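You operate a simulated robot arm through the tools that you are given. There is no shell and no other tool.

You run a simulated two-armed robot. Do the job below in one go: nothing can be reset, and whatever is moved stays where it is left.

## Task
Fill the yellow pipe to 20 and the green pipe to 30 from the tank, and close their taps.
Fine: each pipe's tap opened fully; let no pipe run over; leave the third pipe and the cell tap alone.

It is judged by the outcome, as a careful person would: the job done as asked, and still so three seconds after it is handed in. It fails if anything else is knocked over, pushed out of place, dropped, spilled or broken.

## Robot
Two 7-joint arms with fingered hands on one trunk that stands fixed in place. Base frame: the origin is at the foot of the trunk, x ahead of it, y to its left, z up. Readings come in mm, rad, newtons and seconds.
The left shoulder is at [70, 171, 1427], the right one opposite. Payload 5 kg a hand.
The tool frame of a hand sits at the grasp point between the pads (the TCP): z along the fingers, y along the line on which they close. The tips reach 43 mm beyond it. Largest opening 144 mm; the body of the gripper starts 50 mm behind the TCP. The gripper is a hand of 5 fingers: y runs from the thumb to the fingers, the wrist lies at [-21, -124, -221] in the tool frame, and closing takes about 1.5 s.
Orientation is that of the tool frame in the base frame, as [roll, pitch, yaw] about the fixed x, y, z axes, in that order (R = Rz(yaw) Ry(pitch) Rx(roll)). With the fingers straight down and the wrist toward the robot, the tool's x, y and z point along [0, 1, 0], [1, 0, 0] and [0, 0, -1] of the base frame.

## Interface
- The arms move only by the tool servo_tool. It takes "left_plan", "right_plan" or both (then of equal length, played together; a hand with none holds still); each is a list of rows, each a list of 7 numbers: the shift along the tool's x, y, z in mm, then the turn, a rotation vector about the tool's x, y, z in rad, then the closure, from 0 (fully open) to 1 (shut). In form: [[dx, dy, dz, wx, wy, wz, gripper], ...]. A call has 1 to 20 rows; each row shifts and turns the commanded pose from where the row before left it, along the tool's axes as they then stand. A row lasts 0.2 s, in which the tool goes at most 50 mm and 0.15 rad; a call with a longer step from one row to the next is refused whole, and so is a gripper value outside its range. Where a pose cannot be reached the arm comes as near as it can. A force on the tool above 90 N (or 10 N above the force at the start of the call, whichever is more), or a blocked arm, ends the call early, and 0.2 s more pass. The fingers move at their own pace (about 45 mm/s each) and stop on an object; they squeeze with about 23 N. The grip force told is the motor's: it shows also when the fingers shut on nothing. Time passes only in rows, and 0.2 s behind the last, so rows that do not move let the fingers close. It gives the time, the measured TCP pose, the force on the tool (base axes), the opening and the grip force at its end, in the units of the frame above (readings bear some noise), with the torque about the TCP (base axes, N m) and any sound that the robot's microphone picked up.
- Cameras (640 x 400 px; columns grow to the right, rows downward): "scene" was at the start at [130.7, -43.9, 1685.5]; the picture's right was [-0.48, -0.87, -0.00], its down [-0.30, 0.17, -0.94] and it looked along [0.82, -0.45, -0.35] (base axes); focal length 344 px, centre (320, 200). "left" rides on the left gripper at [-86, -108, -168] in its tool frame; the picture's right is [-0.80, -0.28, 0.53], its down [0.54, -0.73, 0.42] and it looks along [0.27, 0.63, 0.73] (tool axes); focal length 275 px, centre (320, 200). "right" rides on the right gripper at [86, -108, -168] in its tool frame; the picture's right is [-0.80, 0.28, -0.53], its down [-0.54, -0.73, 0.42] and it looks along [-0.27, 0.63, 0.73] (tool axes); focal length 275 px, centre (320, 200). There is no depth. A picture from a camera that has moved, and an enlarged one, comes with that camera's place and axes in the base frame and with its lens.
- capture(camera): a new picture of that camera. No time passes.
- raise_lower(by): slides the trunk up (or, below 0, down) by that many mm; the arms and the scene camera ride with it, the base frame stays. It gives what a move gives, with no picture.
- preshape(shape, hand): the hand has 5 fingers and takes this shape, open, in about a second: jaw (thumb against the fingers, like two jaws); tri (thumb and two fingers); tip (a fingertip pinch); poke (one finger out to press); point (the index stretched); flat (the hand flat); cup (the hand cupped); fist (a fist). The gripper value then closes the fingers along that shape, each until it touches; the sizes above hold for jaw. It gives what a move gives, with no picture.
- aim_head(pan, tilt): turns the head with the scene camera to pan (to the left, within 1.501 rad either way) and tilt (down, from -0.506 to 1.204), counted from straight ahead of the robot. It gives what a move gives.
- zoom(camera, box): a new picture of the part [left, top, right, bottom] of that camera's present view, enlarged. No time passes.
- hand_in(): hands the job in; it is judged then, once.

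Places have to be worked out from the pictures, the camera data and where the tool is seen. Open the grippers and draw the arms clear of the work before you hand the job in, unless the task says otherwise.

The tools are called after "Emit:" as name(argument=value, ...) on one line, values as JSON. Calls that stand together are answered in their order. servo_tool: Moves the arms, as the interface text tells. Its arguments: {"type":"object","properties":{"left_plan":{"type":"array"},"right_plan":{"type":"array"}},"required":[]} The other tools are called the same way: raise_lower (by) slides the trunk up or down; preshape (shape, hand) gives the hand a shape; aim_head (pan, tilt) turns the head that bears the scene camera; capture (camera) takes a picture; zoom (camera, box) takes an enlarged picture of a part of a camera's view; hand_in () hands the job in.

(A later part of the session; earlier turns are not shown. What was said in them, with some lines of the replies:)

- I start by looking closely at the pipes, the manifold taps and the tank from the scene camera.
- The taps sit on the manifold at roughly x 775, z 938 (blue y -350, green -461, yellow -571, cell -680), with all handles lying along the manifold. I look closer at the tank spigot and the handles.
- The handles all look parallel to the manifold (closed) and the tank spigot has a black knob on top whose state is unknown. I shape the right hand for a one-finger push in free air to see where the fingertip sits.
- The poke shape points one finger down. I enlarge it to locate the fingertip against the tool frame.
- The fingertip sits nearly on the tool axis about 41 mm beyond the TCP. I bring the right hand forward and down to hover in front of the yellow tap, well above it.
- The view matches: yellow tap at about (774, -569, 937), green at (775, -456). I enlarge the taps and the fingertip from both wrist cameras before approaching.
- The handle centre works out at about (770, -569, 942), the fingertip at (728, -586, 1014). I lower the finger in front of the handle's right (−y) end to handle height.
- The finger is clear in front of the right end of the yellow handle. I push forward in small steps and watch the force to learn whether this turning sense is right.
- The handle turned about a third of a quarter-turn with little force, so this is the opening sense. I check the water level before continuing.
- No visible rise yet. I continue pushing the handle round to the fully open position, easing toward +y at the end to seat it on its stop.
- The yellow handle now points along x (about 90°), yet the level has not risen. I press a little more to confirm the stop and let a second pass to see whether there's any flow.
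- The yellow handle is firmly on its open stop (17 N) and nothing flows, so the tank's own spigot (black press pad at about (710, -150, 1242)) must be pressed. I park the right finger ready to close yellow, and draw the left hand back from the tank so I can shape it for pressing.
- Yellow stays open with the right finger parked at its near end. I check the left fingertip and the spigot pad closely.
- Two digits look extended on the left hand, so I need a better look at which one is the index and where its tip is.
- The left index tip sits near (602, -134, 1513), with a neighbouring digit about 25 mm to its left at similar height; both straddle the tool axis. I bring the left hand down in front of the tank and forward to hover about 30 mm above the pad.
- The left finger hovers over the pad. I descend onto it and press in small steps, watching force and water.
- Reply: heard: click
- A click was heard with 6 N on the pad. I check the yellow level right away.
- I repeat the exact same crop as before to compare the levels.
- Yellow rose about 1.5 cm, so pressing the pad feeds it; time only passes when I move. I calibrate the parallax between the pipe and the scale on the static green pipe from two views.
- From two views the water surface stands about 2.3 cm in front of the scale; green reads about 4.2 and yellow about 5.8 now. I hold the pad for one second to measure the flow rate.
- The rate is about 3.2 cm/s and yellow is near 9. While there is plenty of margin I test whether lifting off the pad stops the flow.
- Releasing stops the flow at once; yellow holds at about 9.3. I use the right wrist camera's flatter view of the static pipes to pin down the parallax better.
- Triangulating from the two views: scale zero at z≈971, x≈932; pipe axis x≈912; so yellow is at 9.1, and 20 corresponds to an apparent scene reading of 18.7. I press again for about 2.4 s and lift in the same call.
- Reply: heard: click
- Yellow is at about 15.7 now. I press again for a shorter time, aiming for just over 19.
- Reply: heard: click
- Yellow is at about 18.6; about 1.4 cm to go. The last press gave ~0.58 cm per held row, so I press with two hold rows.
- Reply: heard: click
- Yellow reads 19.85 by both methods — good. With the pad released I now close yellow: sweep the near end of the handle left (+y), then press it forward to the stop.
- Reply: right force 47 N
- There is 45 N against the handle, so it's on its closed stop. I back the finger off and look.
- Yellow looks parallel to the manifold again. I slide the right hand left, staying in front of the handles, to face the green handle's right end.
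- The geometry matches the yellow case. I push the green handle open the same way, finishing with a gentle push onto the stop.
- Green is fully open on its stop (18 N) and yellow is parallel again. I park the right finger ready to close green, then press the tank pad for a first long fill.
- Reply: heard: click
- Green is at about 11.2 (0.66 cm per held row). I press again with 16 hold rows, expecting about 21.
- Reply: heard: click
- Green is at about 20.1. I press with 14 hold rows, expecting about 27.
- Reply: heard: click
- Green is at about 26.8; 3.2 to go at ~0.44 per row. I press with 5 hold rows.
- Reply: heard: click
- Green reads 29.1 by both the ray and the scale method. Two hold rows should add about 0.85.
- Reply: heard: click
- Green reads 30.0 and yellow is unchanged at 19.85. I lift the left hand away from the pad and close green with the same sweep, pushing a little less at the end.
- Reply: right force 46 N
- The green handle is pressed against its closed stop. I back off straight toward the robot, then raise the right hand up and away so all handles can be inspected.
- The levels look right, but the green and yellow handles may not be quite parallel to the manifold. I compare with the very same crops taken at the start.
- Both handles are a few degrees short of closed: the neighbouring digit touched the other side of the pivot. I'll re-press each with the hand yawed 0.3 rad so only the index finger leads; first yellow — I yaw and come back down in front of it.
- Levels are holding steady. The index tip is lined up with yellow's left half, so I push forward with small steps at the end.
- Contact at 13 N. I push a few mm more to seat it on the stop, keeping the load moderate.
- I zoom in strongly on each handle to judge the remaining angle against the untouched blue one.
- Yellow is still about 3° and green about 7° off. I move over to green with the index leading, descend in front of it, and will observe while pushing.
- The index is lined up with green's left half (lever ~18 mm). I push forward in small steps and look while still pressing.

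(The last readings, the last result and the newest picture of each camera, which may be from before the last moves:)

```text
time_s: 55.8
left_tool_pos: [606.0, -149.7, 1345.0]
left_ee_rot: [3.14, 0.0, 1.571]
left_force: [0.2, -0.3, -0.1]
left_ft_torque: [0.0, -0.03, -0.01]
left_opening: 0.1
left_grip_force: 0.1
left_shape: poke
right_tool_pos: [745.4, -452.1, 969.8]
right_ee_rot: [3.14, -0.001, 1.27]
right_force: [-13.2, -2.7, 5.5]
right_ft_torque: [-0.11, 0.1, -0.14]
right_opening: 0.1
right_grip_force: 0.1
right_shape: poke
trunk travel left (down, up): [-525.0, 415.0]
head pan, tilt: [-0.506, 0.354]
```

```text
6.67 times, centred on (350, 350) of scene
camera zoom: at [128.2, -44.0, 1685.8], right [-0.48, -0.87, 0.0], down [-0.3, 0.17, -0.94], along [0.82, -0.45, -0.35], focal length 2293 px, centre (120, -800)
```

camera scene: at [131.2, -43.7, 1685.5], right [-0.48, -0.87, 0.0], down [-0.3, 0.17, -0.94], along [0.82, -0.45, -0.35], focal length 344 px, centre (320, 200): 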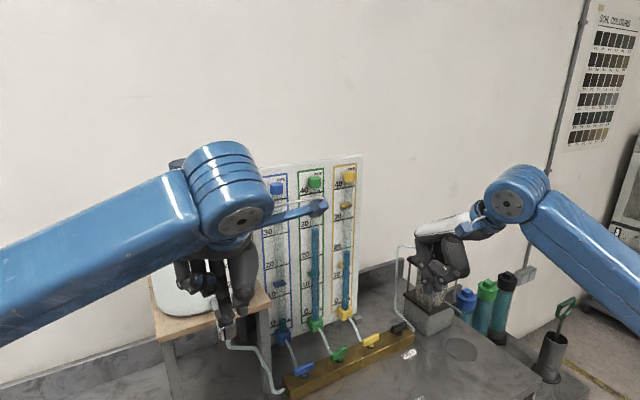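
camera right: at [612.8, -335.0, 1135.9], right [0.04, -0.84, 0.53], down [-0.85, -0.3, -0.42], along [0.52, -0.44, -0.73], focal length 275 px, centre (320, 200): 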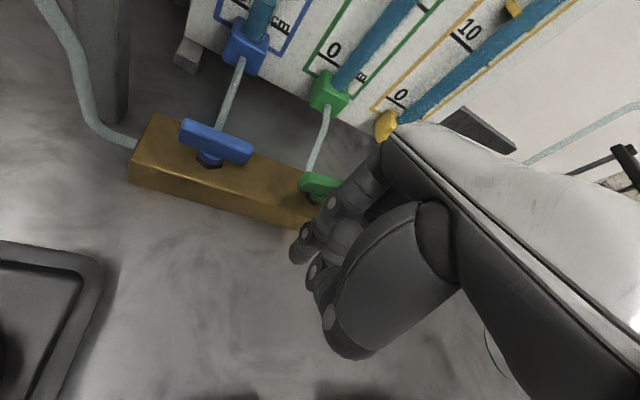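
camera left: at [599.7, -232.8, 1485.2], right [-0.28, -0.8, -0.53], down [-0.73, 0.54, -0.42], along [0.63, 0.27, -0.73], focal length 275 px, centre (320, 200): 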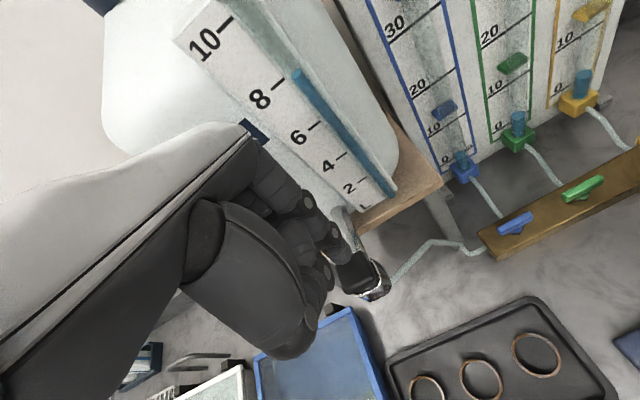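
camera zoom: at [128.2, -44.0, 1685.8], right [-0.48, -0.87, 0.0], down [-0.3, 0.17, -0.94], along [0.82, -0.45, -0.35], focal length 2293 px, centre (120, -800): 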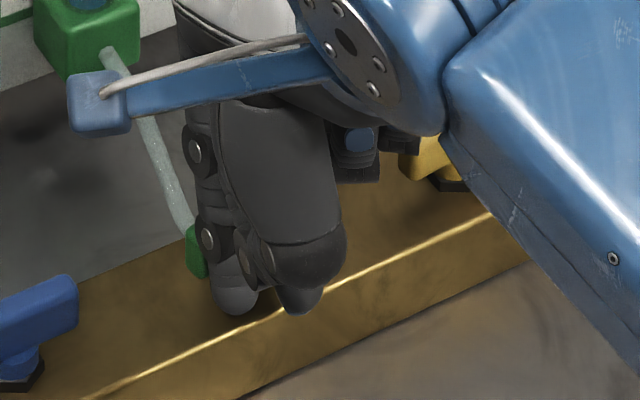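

Contact at 13 N with the index on the left end. I press 5 mm further for a firm seat, then back off and check.

Emit:
servo_tool(right_plan=[[0.9, 2.4, 0, 0, 0, 0, 0], [0.9, 2.4, 0, 0, 0, 0, 0], [0.6, 1.9, 0, 0, 0, 0, 0], [0, 0, 0, 0, 0, 0, 0]])

Emit:
zoom(camera="right", box=[240, 130, 370, 280])

Emit:
servo_tool(right_plan=[[-5.4, -16.3, 0, 0, 0, 0, 0], [-7.4, -23.9, 0, 0, 0, 0, 0], [-7.4, -23.9, -20, 0, 0, 0, 0], [-7.4, -23.9, -40, 0, 0, 0, 0], [-20, 0, -45, 0, 0, 0, 0], [-40, 0, -25, 0, 0, 0, 0], [-40, 0, 0, 0, 0, 0, 0], [-40, 0, 0, 0, 0, 0, 0], [0, 0, 0, 0, 0, 0, 0]])

Emit:
zoom(camera="scene", box=[325, 340, 360, 365])

Emit:
zoom(camera="scene", box=[270, 310, 430, 400])

Emit:
zoom(camera="left", box=[480, 60, 640, 230])

```text
time_s: 56.8
left_tool_pos: [603.3, -148.7, 1346.8]
left_ee_rot: [3.137, -0.001, 1.569]
left_force: [0.0, 0.1, -0.3]
left_ft_torque: [0.0, 0.03, 0.01]
left_opening: 0.3
left_grip_force: 0.1
left_shape: poke
right_tool_pos: [748.4, -450.6, 969.9]
right_ee_rot: [-3.142, -0.001, 1.271]
right_force: [-38.0, 1.2, 9.8]
right_ft_torque: [-0.12, 0.56, 0.11]
right_opening: 0.0
right_grip_force: 0.0
right_shape: poke
trunk travel left (down, up): [-525.0, 415.0]
head pan, tilt: [-0.506, 0.354]
```

```text
2.67 times, centred on (305, 205) of right
camera zoom: at [670.0, -335.6, 1137.0], right [0.04, -0.84, 0.53], down [-0.85, -0.3, -0.42], along [0.52, -0.44, -0.73], focal length 734 px, centre (360, 187)
```

zoom: 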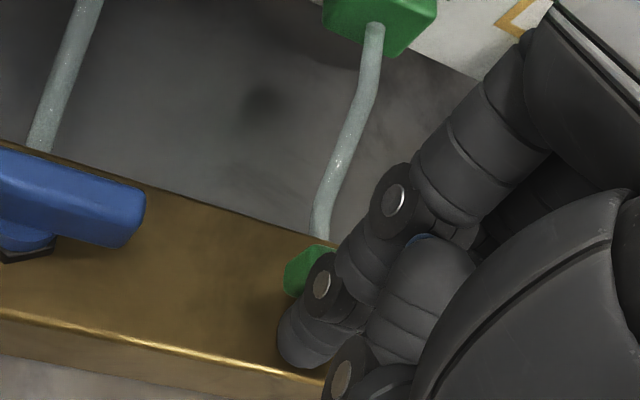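

```text
time_s: 58.8
left_tool_pos: [608.4, -149.1, 1345.2]
left_ee_rot: [3.14, 0.0, 1.574]
left_force: [-0.3, -0.2, -0.9]
left_ft_torque: [0.02, 0.0, 0.02]
left_opening: 0.0
left_grip_force: 0.1
left_shape: poke
right_tool_pos: [619.1, -585.2, 1094.2]
right_ee_rot: [-3.14, -0.001, 1.271]
right_force: [-0.4, -0.2, -0.5]
right_ft_torque: [-0.03, 0.02, 0.01]
right_opening: 0.0
right_grip_force: 0.0
right_shape: poke
trunk travel left (down, up): [-525.0, 415.0]
head pan, tilt: [-0.506, 0.354]
```

```text
16.00 times, centred on (342, 352) of scene
camera zoom: at [131.0, -43.2, 1685.5], right [-0.48, -0.87, 0.0], down [-0.3, 0.17, -0.94], along [0.82, -0.45, -0.35], focal length 5504 px, centre (-40, -2240)
```

zoom: 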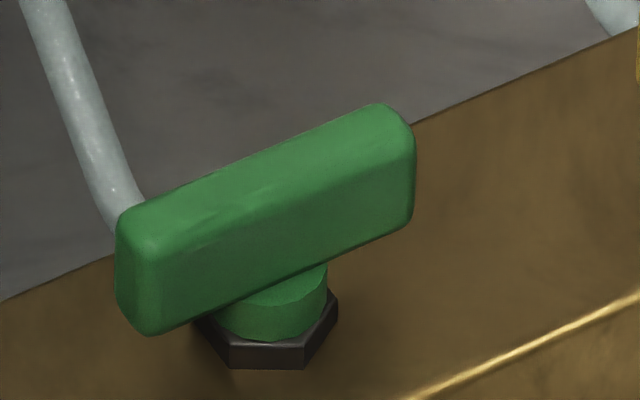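

```text
4.00 times, centred on (350, 355) of scene
camera zoom: at [131.0, -43.2, 1685.5], right [-0.48, -0.87, 0.0], down [-0.3, 0.17, -0.94], along [0.82, -0.45, -0.35], focal length 1376 px, centre (200, -420)
```

zoom: 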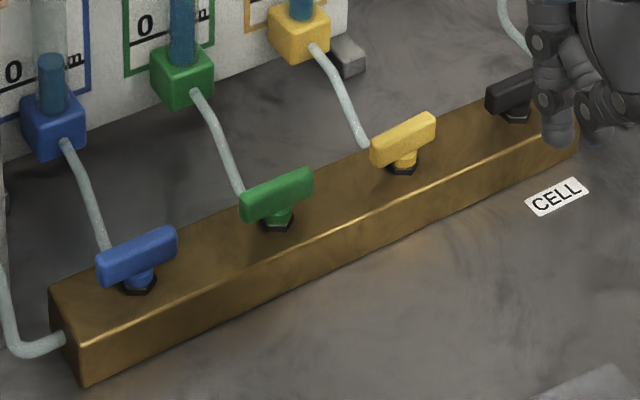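

```text
2.35 times, centred on (560, 145) of left
camera zoom: at [501.2, -235.1, 1512.3], right [-0.28, -0.8, -0.53], down [-0.73, 0.54, -0.42], along [0.63, 0.27, -0.73], focal length 648 px, centre (-245, 329)
```

zoom: 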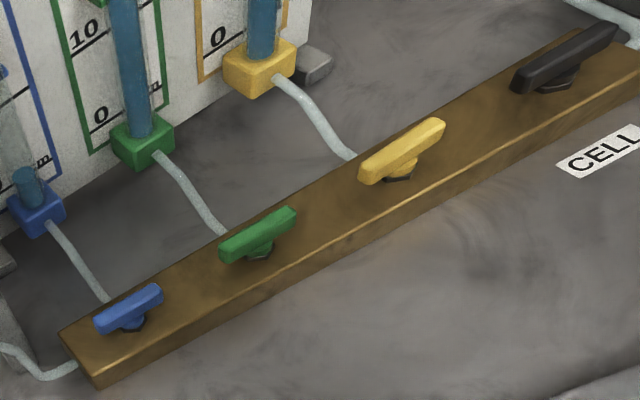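

Green is now truly parallel (it needed ~38 N). I repeat the same firm press on yellow.

Emit:
servo_tool(right_plan=[[10.5, 15.3, 0, 0, 0, 0, 0], [10.5, 15.3, 30, 0, 0, 0, 0], [10.5, 15.3, 35, 0, 0, 0, 0], [10.5, 15.4, 35, 0, 0, 0, 0], [0, 0, 26, 0, 0, 0, 0], [0, 0, 0, 0, 0, 0, 0]])

Emit:
zoom(camera="left", box=[480, 60, 640, 230])

Emit:
zoom(camera="scene", box=[310, 300, 430, 380])

```text
time_s: 60.2
left_tool_pos: [609.8, -149.5, 1344.4]
left_ee_rot: [-3.141, 0.001, 1.573]
left_force: [-0.3, 0.9, -0.3]
left_ft_torque: [0.0, -0.03, 0.02]
left_opening: 0.0
left_grip_force: 0.1
left_shape: poke
right_tool_pos: [689.7, -562.5, 972.9]
right_ee_rot: [3.141, -0.001, 1.272]
right_force: [0.2, 0.2, -0.1]
right_ft_torque: [-0.01, -0.05, 0.0]
right_opening: 0.1
right_grip_force: 0.1
right_shape: poke
trunk travel left (down, up): [-525.0, 415.0]
head pan, tilt: [-0.506, 0.354]
```

```text
2.35 times, centred on (560, 145) of left
camera zoom: at [500.7, -235.5, 1512.5], right [-0.28, -0.8, -0.53], down [-0.73, 0.54, -0.42], along [0.63, 0.27, -0.73], focal length 648 px, centre (-245, 329)
```

zoom: 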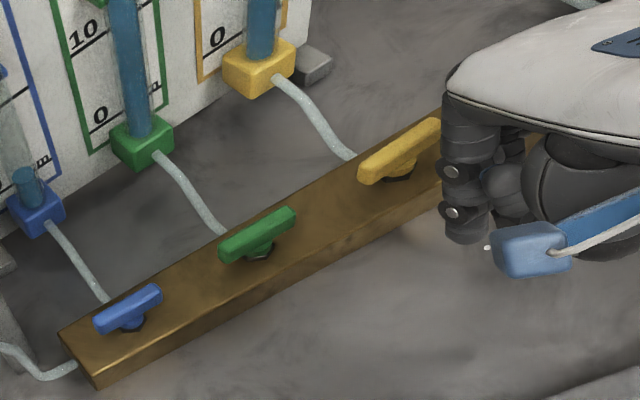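

```text
5.00 times, centred on (370, 340) of scene
camera zoom: at [130.4, -43.7, 1685.6], right [-0.48, -0.87, 0.0], down [-0.3, 0.17, -0.94], along [0.82, -0.45, -0.35], focal length 1720 px, centre (70, -500)
```

zoom: 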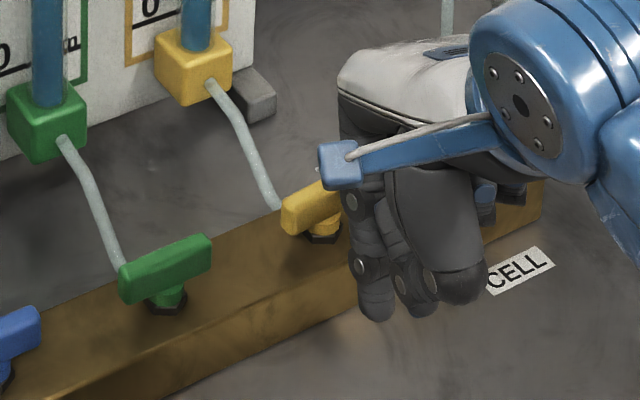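

Lined up on yellow's left half again. I push with the same total stroke that seated green.

Emit:
servo_tool(right_plan=[[7.4, 23.9, 2, 0, 0, 0, 0], [5, 16.2, 2, 0, 0, 0, 0], [2.1, 6.7, 0, 0, 0, 0, 0], [1.2, 3.8, 0, 0, 0, 0, 0], [1.2, 3.8, 0, 0, 0, 0, 0], [1.2, 3.8, 0, 0, 0, 0, 0], [0.6, 1.9, 0, 0, 0, 0, 0], [0, 0, 0, 0, 0, 0, 0]])

```text
time_s: 62.0
left_tool_pos: [602.7, -149.2, 1347.4]
left_ee_rot: [3.137, -0.001, 1.573]
left_force: [0.2, 0.2, 0.0]
left_ft_torque: [-0.02, 0.03, 0.01]
left_opening: 0.1
left_grip_force: 0.2
left_shape: poke
right_tool_pos: [750.0, -561.6, 970.2]
right_ee_rot: [3.142, 0.0, 1.27]
right_force: [-43.1, -3.8, 5.7]
right_ft_torque: [-0.03, 0.72, 0.14]
right_opening: 0.1
right_grip_force: 0.1
right_shape: poke
trunk travel left (down, up): [-525.0, 415.0]
head pan, tilt: [-0.506, 0.354]
```

The handle took 43 N. I back off straight, raise the right hand and draw both arms clear, then check handles and levels.

Emit:
servo_tool(right_plan=[[-5.4, -16.3, 0, 0, 0, 0, 0], [-7.4, -23.9, 0, 0, 0, 0, 0], [-7.4, -23.9, -20, 0, 0, 0, 0], [-7.4, -23.9, -40, 0, 0, 0, 0], [-10, -20, -40, 0, 0, 0, 0], [-10, -20, -40, 0, 0, 0, 0], [-10, -20, -40, 0, 0, 0, 0], [-10, -20, -40, 0, 0, 0, 0], [-10, -20, -40, 0, 0, 0, 0], [0, 0, 0, 0, 0, 0, 0]], left_plan=[[0, 0, 0, 0, 0, 0, 0], [0, -20, -30, 0, 0, 0, 0], [0, -20, -40, 0, 0, 0, 0], [0, -20, -40, 0, 0, 0, 0], [0, -10, -40, 0, 0, 0, 0], [20, 0, -40, 0, 0, 0, 0], [30, 0, 0, 0, 0, 0, 0], [30, 0, 0, 0, 0, 0, 0], [30, 0, 0, 0, 0, 0, 0], [0, 0, 0, 0, 0, 0, 0]])

Emit:
capture(camera="scene")

Emit:
zoom(camera="scene", box=[360, 325, 390, 350])

Emit:
zoom(camera="scene", box=[270, 310, 430, 400])

Emit:
zoom(camera="scene", box=[295, 200, 335, 250])

Emit:
zoom(camera="scene", box=[325, 225, 365, 290])

```text
time_s: 64.2
left_tool_pos: [539.7, -39.6, 1535.1]
left_ee_rot: [3.141, 0.0, 1.571]
left_force: [0.0, 0.2, 0.1]
left_ft_torque: [0.03, 0.04, -0.03]
left_opening: 0.1
left_grip_force: 0.1
left_shape: poke
right_tool_pos: [549.8, -580.9, 1229.4]
right_ee_rot: [-3.14, -0.001, 1.27]
right_force: [0.7, -0.5, -0.4]
right_ft_torque: [0.04, 0.02, -0.03]
right_opening: 0.1
right_grip_force: 0.0
right_shape: poke
trunk travel left (down, up): [-525.0, 415.0]
head pan, tilt: [-0.506, 0.354]
```

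```text
taken
camera scene: at [131.3, -44.5, 1685.4], right [-0.48, -0.87, 0.0], down [-0.3, 0.17, -0.94], along [0.82, -0.45, -0.35], focal length 344 px, centre (320, 200)
```

scene: 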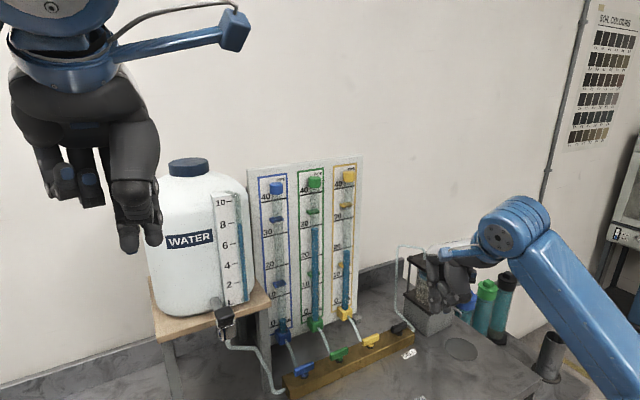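

```text
16.00 times, centred on (375, 338) of scene
camera zoom: at [131.3, -44.5, 1685.4], right [-0.48, -0.87, 0.0], down [-0.3, 0.17, -0.94], along [0.82, -0.45, -0.35], focal length 5504 px, centre (-560, -2000)
```

zoom: 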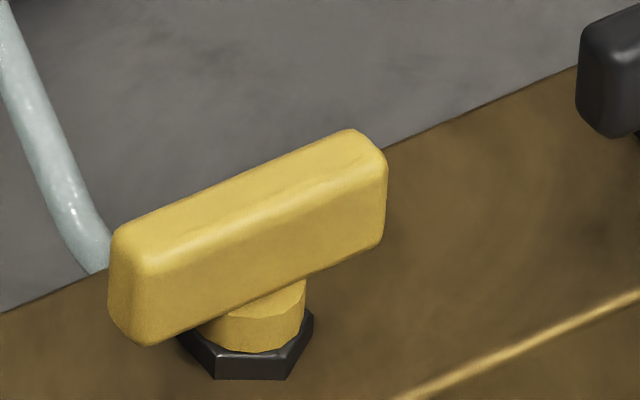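

```text
4.00 times, centred on (350, 355) of scene
camera zoom: at [131.3, -44.5, 1685.4], right [-0.48, -0.87, 0.0], down [-0.3, 0.17, -0.94], along [0.82, -0.45, -0.35], focal length 1376 px, centre (200, -420)
```

zoom: 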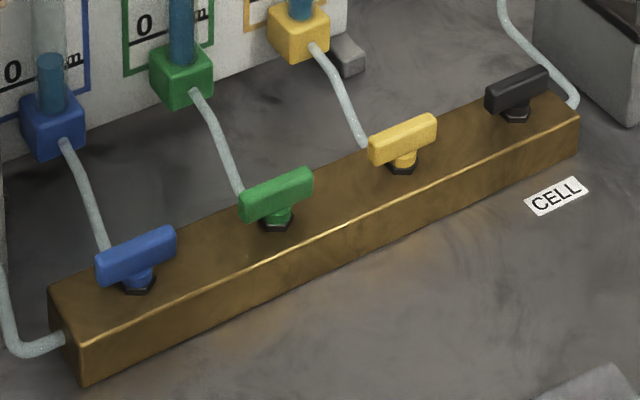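

```text
8.00 times, centred on (315, 225) of scene
camera zoom: at [131.3, -44.5, 1685.4], right [-0.48, -0.87, 0.0], down [-0.3, 0.17, -0.94], along [0.82, -0.45, -0.35], focal length 2752 px, centre (360, 0)
```

zoom: 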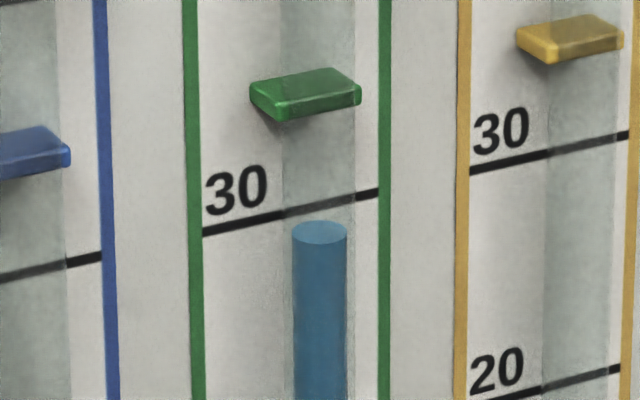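

```text
6.15 times, centred on (345, 258) of scene
camera zoom: at [131.3, -44.5, 1685.4], right [-0.48, -0.87, 0.0], down [-0.3, 0.17, -0.94], along [0.82, -0.45, -0.35], focal length 2117 px, centre (166, -154)
```

zoom: 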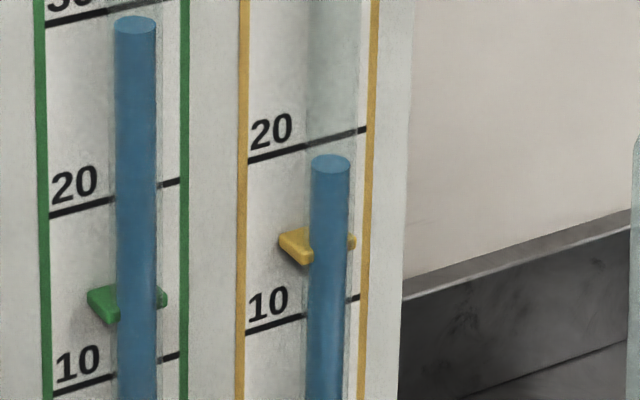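

All four handles are parallel to the manifold and both levels hold. To double-check the readings without parallax, I tilt the right hand in free space so its camera looks nearly level at the scales.

Emit:
servo_tool(right_plan=[[0, 0, 36, 0, 0, -0.15, 0], [0, 0, 36, 0, 0, -0.15, 0], [0, 0, 30, 0, 0, 0, 0], [0, 0, 0, -0.15, 0, 0, 0], [0, 0, 0, -0.15, 0, 0, 0], [0, 0, 0, -0.15, 0, 0, 0], [0, 0, 0, -0.15, 0, 0, 0], [0, 0, 0, 0, 0, 0, 0]])

Emit:
capture(camera="right")

```text
time_s: 66.0
left_tool_pos: [539.5, -37.9, 1535.3]
left_ee_rot: [3.141, 0.0, 1.57]
left_force: [-0.4, -0.3, 0.2]
left_ft_torque: [0.01, 0.02, 0.01]
left_opening: 0.1
left_grip_force: 0.0
left_shape: poke
right_tool_pos: [550.5, -580.9, 1125.8]
right_ee_rot: [2.544, 0.001, 1.571]
right_force: [0.4, 0.3, 0.1]
right_ft_torque: [0.01, -0.05, 0.02]
right_opening: 0.1
right_grip_force: 0.1
right_shape: poke
trunk travel left (down, up): [-525.0, 415.0]
head pan, tilt: [-0.506, 0.354]
```

```text
taken
camera right: at [366.7, -495.4, 1201.8], right [-0.07, -0.8, 0.6], down [-0.36, -0.54, -0.76], along [0.93, -0.27, -0.25], focal length 275 px, centre (320, 200)
```

right: 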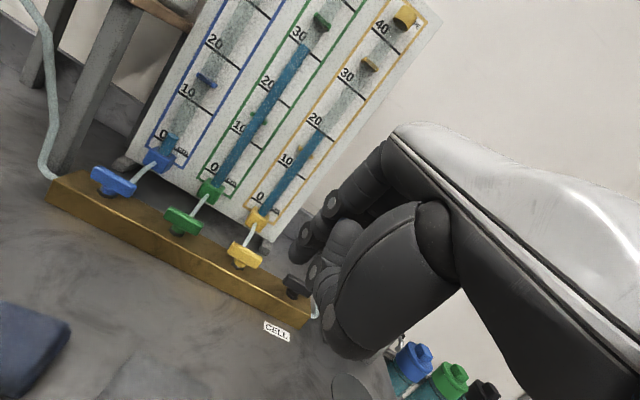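

The camera is now at z ≈ 1202, close to the level of the 20 mark (1171) and below the 30 mark. I enlarge both surfaces.

Emit:
zoom(camera="right", box=[285, 95, 345, 165])

Emit:
zoom(camera="right", box=[270, 15, 330, 85])

```text
5.71 times, centred on (315, 130) of right
camera zoom: at [366.7, -495.4, 1201.8], right [-0.07, -0.8, 0.6], down [-0.36, -0.54, -0.76], along [0.93, -0.27, -0.25], focal length 1573 px, centre (349, 600)
```

zoom: 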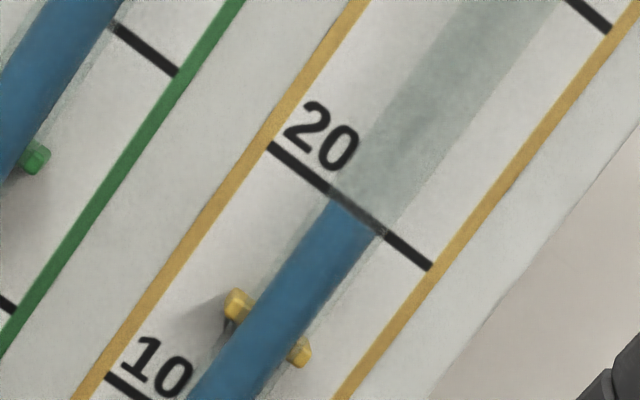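

```text
5.71 times, centred on (300, 50) of right
camera zoom: at [366.7, -495.4, 1201.8], right [-0.07, -0.8, 0.6], down [-0.36, -0.54, -0.76], along [0.93, -0.27, -0.25], focal length 1573 px, centre (434, 1057)
```

zoom: 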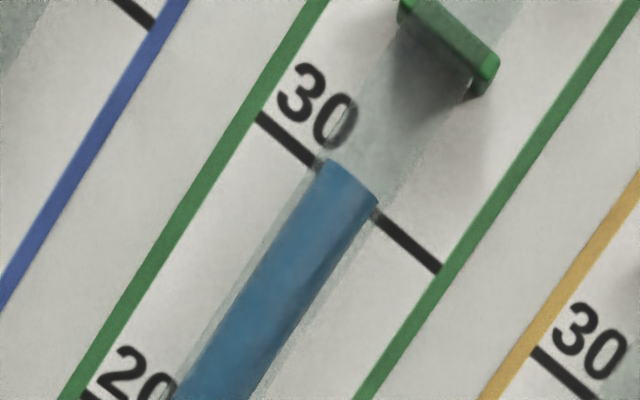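

Near-level view confirms: yellow ≈ 19.9 and green ≈ 30.0. I straighten and raise the right hand clear of the work.

Emit:
servo_tool(right_plan=[[0, 0, -30, 0.15, 0, 0, 0], [0, 0, -30, 0.15, 0, 0, 0], [0, 0, -30, 0.15, 0, 0, 0], [0, 0, -30, 0.15, 0, 0, 0], [0, -20, -40, 0, 0, 0, 0], [0, -20, -40, 0, 0, 0, 0], [0, -20, -40, 0, 0, 0, 0], [0, -10, -40, 0, 0, 0, 0], [0, 0, -40, 0, 0, 0, 0], [0, 0, 0, 0, 0, 0, 0]])

Emit:
preshape(hand="right", shape="jaw")

Emit:
preshape(hand="left", shape="jaw")

Emit:
capture(camera="scene")

Emit:
zoom(camera="scene", box=[240, 150, 380, 330])

Emit:
zoom(camera="scene", box=[200, 290, 300, 400])

Emit:
zoom(camera="scene", box=[270, 310, 430, 400])

```text
time_s: 68.2
left_tool_pos: [539.3, -38.6, 1536.4]
left_ee_rot: [-3.141, 0.0, 1.57]
left_force: [0.7, -0.4, 0.2]
left_ft_torque: [0.02, -0.01, -0.01]
left_opening: 0.0
left_grip_force: 0.2
left_shape: poke
right_tool_pos: [436.1, -582.9, 1437.1]
right_ee_rot: [-3.14, 0.001, 1.571]
right_force: [0.4, 0.2, 0.3]
right_ft_torque: [-0.01, 0.0, 0.0]
right_opening: 0.0
right_grip_force: 0.0
right_shape: poke
trunk travel left (down, up): [-525.0, 415.0]
head pan, tilt: [-0.506, 0.354]
```

```text
time_s: 69.1
left_tool_pos: [539.8, -38.1, 1536.2]
left_ee_rot: [-3.141, -0.001, 1.57]
left_force: [0.2, 0.4, 0.8]
left_ft_torque: [0.0, 0.01, -0.03]
left_opening: 0.0
left_grip_force: 0.1
left_shape: poke
right_tool_pos: [436.5, -582.7, 1437.7]
right_ee_rot: [3.141, -0.001, 1.57]
right_force: [0.1, 0.6, -0.2]
right_ft_torque: [0.03, 0.0, 0.0]
right_opening: 144.0
right_grip_force: 0.0
right_shape: jaw
trunk travel left (down, up): [-525.0, 415.0]
head pan, tilt: [-0.506, 0.354]
```

```text
time_s: 70.0
left_tool_pos: [539.5, -37.8, 1536.7]
left_ee_rot: [3.141, 0.0, 1.57]
left_force: [0.7, 0.0, 0.6]
left_ft_torque: [0.03, 0.0, 0.0]
left_opening: 143.8
left_grip_force: 0.1
left_shape: jaw
right_tool_pos: [436.6, -582.7, 1439.0]
right_ee_rot: [-3.14, 0.001, 1.571]
right_force: [0.2, -0.3, -0.8]
right_ft_torque: [-0.02, -0.01, -0.01]
right_opening: 144.0
right_grip_force: 0.1
right_shape: jaw
trunk travel left (down, up): [-525.0, 415.0]
head pan, tilt: [-0.506, 0.354]
```

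```text
taken
camera scene: at [130.7, -43.9, 1685.5], right [-0.48, -0.87, 0.0], down [-0.3, 0.17, -0.94], along [0.82, -0.45, -0.35], focal length 344 px, centre (320, 200)
```

scene: 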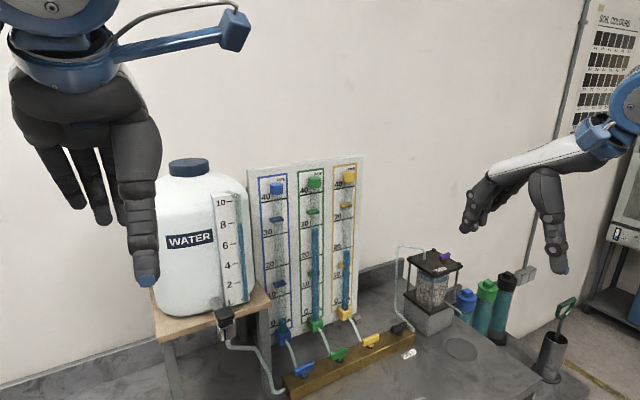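

```text
2.22 times, centred on (310, 240) of scene
camera zoom: at [130.7, -43.9, 1685.5], right [-0.48, -0.87, 0.0], down [-0.3, 0.17, -0.94], along [0.82, -0.45, -0.35], focal length 764 px, centre (342, 111)
```

zoom: 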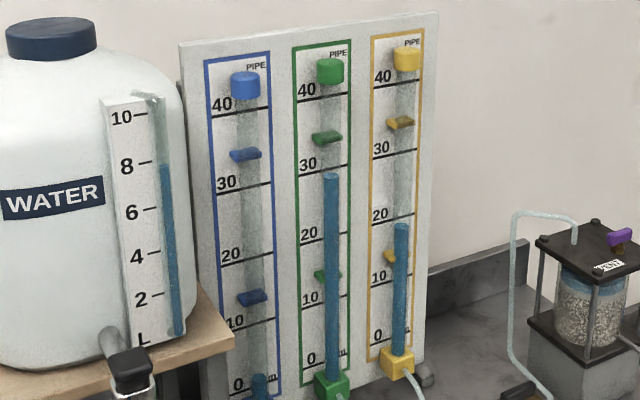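

```text
3.64 times, centred on (250, 345) of scene
camera zoom: at [130.7, -43.9, 1685.5], right [-0.48, -0.87, 0.0], down [-0.3, 0.17, -0.94], along [0.82, -0.45, -0.35], focal length 1251 px, centre (574, -327)
```

zoom: 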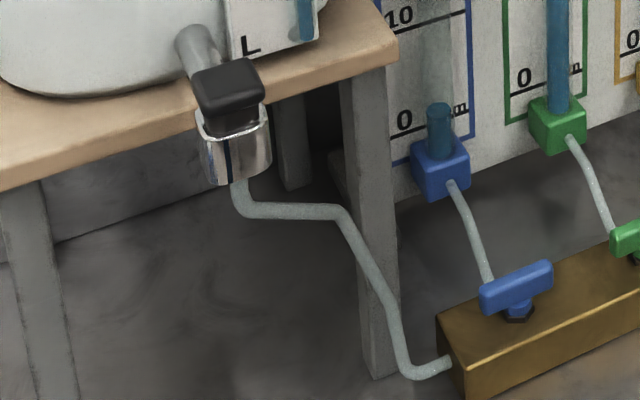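

```text
4.00 times, centred on (350, 355) of scene
camera zoom: at [130.7, -43.9, 1685.5], right [-0.48, -0.87, 0.0], down [-0.3, 0.17, -0.94], along [0.82, -0.45, -0.35], focal length 1376 px, centre (200, -420)
```

zoom: 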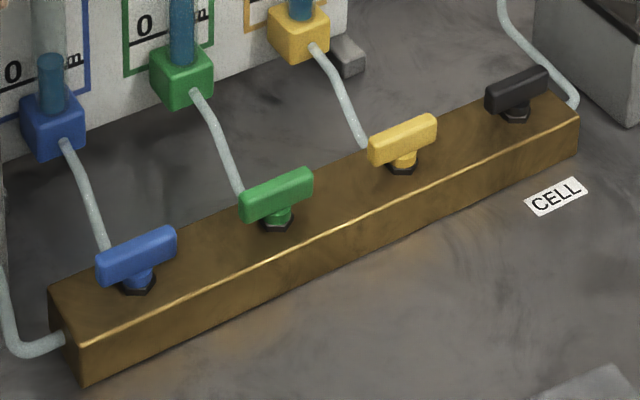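

Yellow stands at about 20, green at about 30. Their taps are closed, blue and the cell tap are untouched, the tank pad is back up, and both open hands are clear. I hand the job in.

Emit:
hand_in()

```text
The job is handed in.
```

I filled the yellow pipe to about 19.9 and the green pipe to about 30.0, closed both taps, and handed the job in. I checked both levels at the end with a wrist camera held nearly level with the marks.

- **Flow:** Nothing flowed with a pipe tap open until I pressed the black pad on the tank spigot. I filled both pipes in short presses of that pad, and it is now released.
- **Taps:** I pushed the yellow and green taps onto their open stops before filling. The first closing pushes left yellow about 3° and green about 7° short of closed, so I pressed each again. Both handles now line up with the untouched blue one, and the levels had not moved at my last check.
- **Left alone:** I did not touch the blue pipe, its tap or the cell tap. No pipe ran over, and I saw nothing spilled or knocked out of place.

Both hands were open and clear of the work when I handed in.
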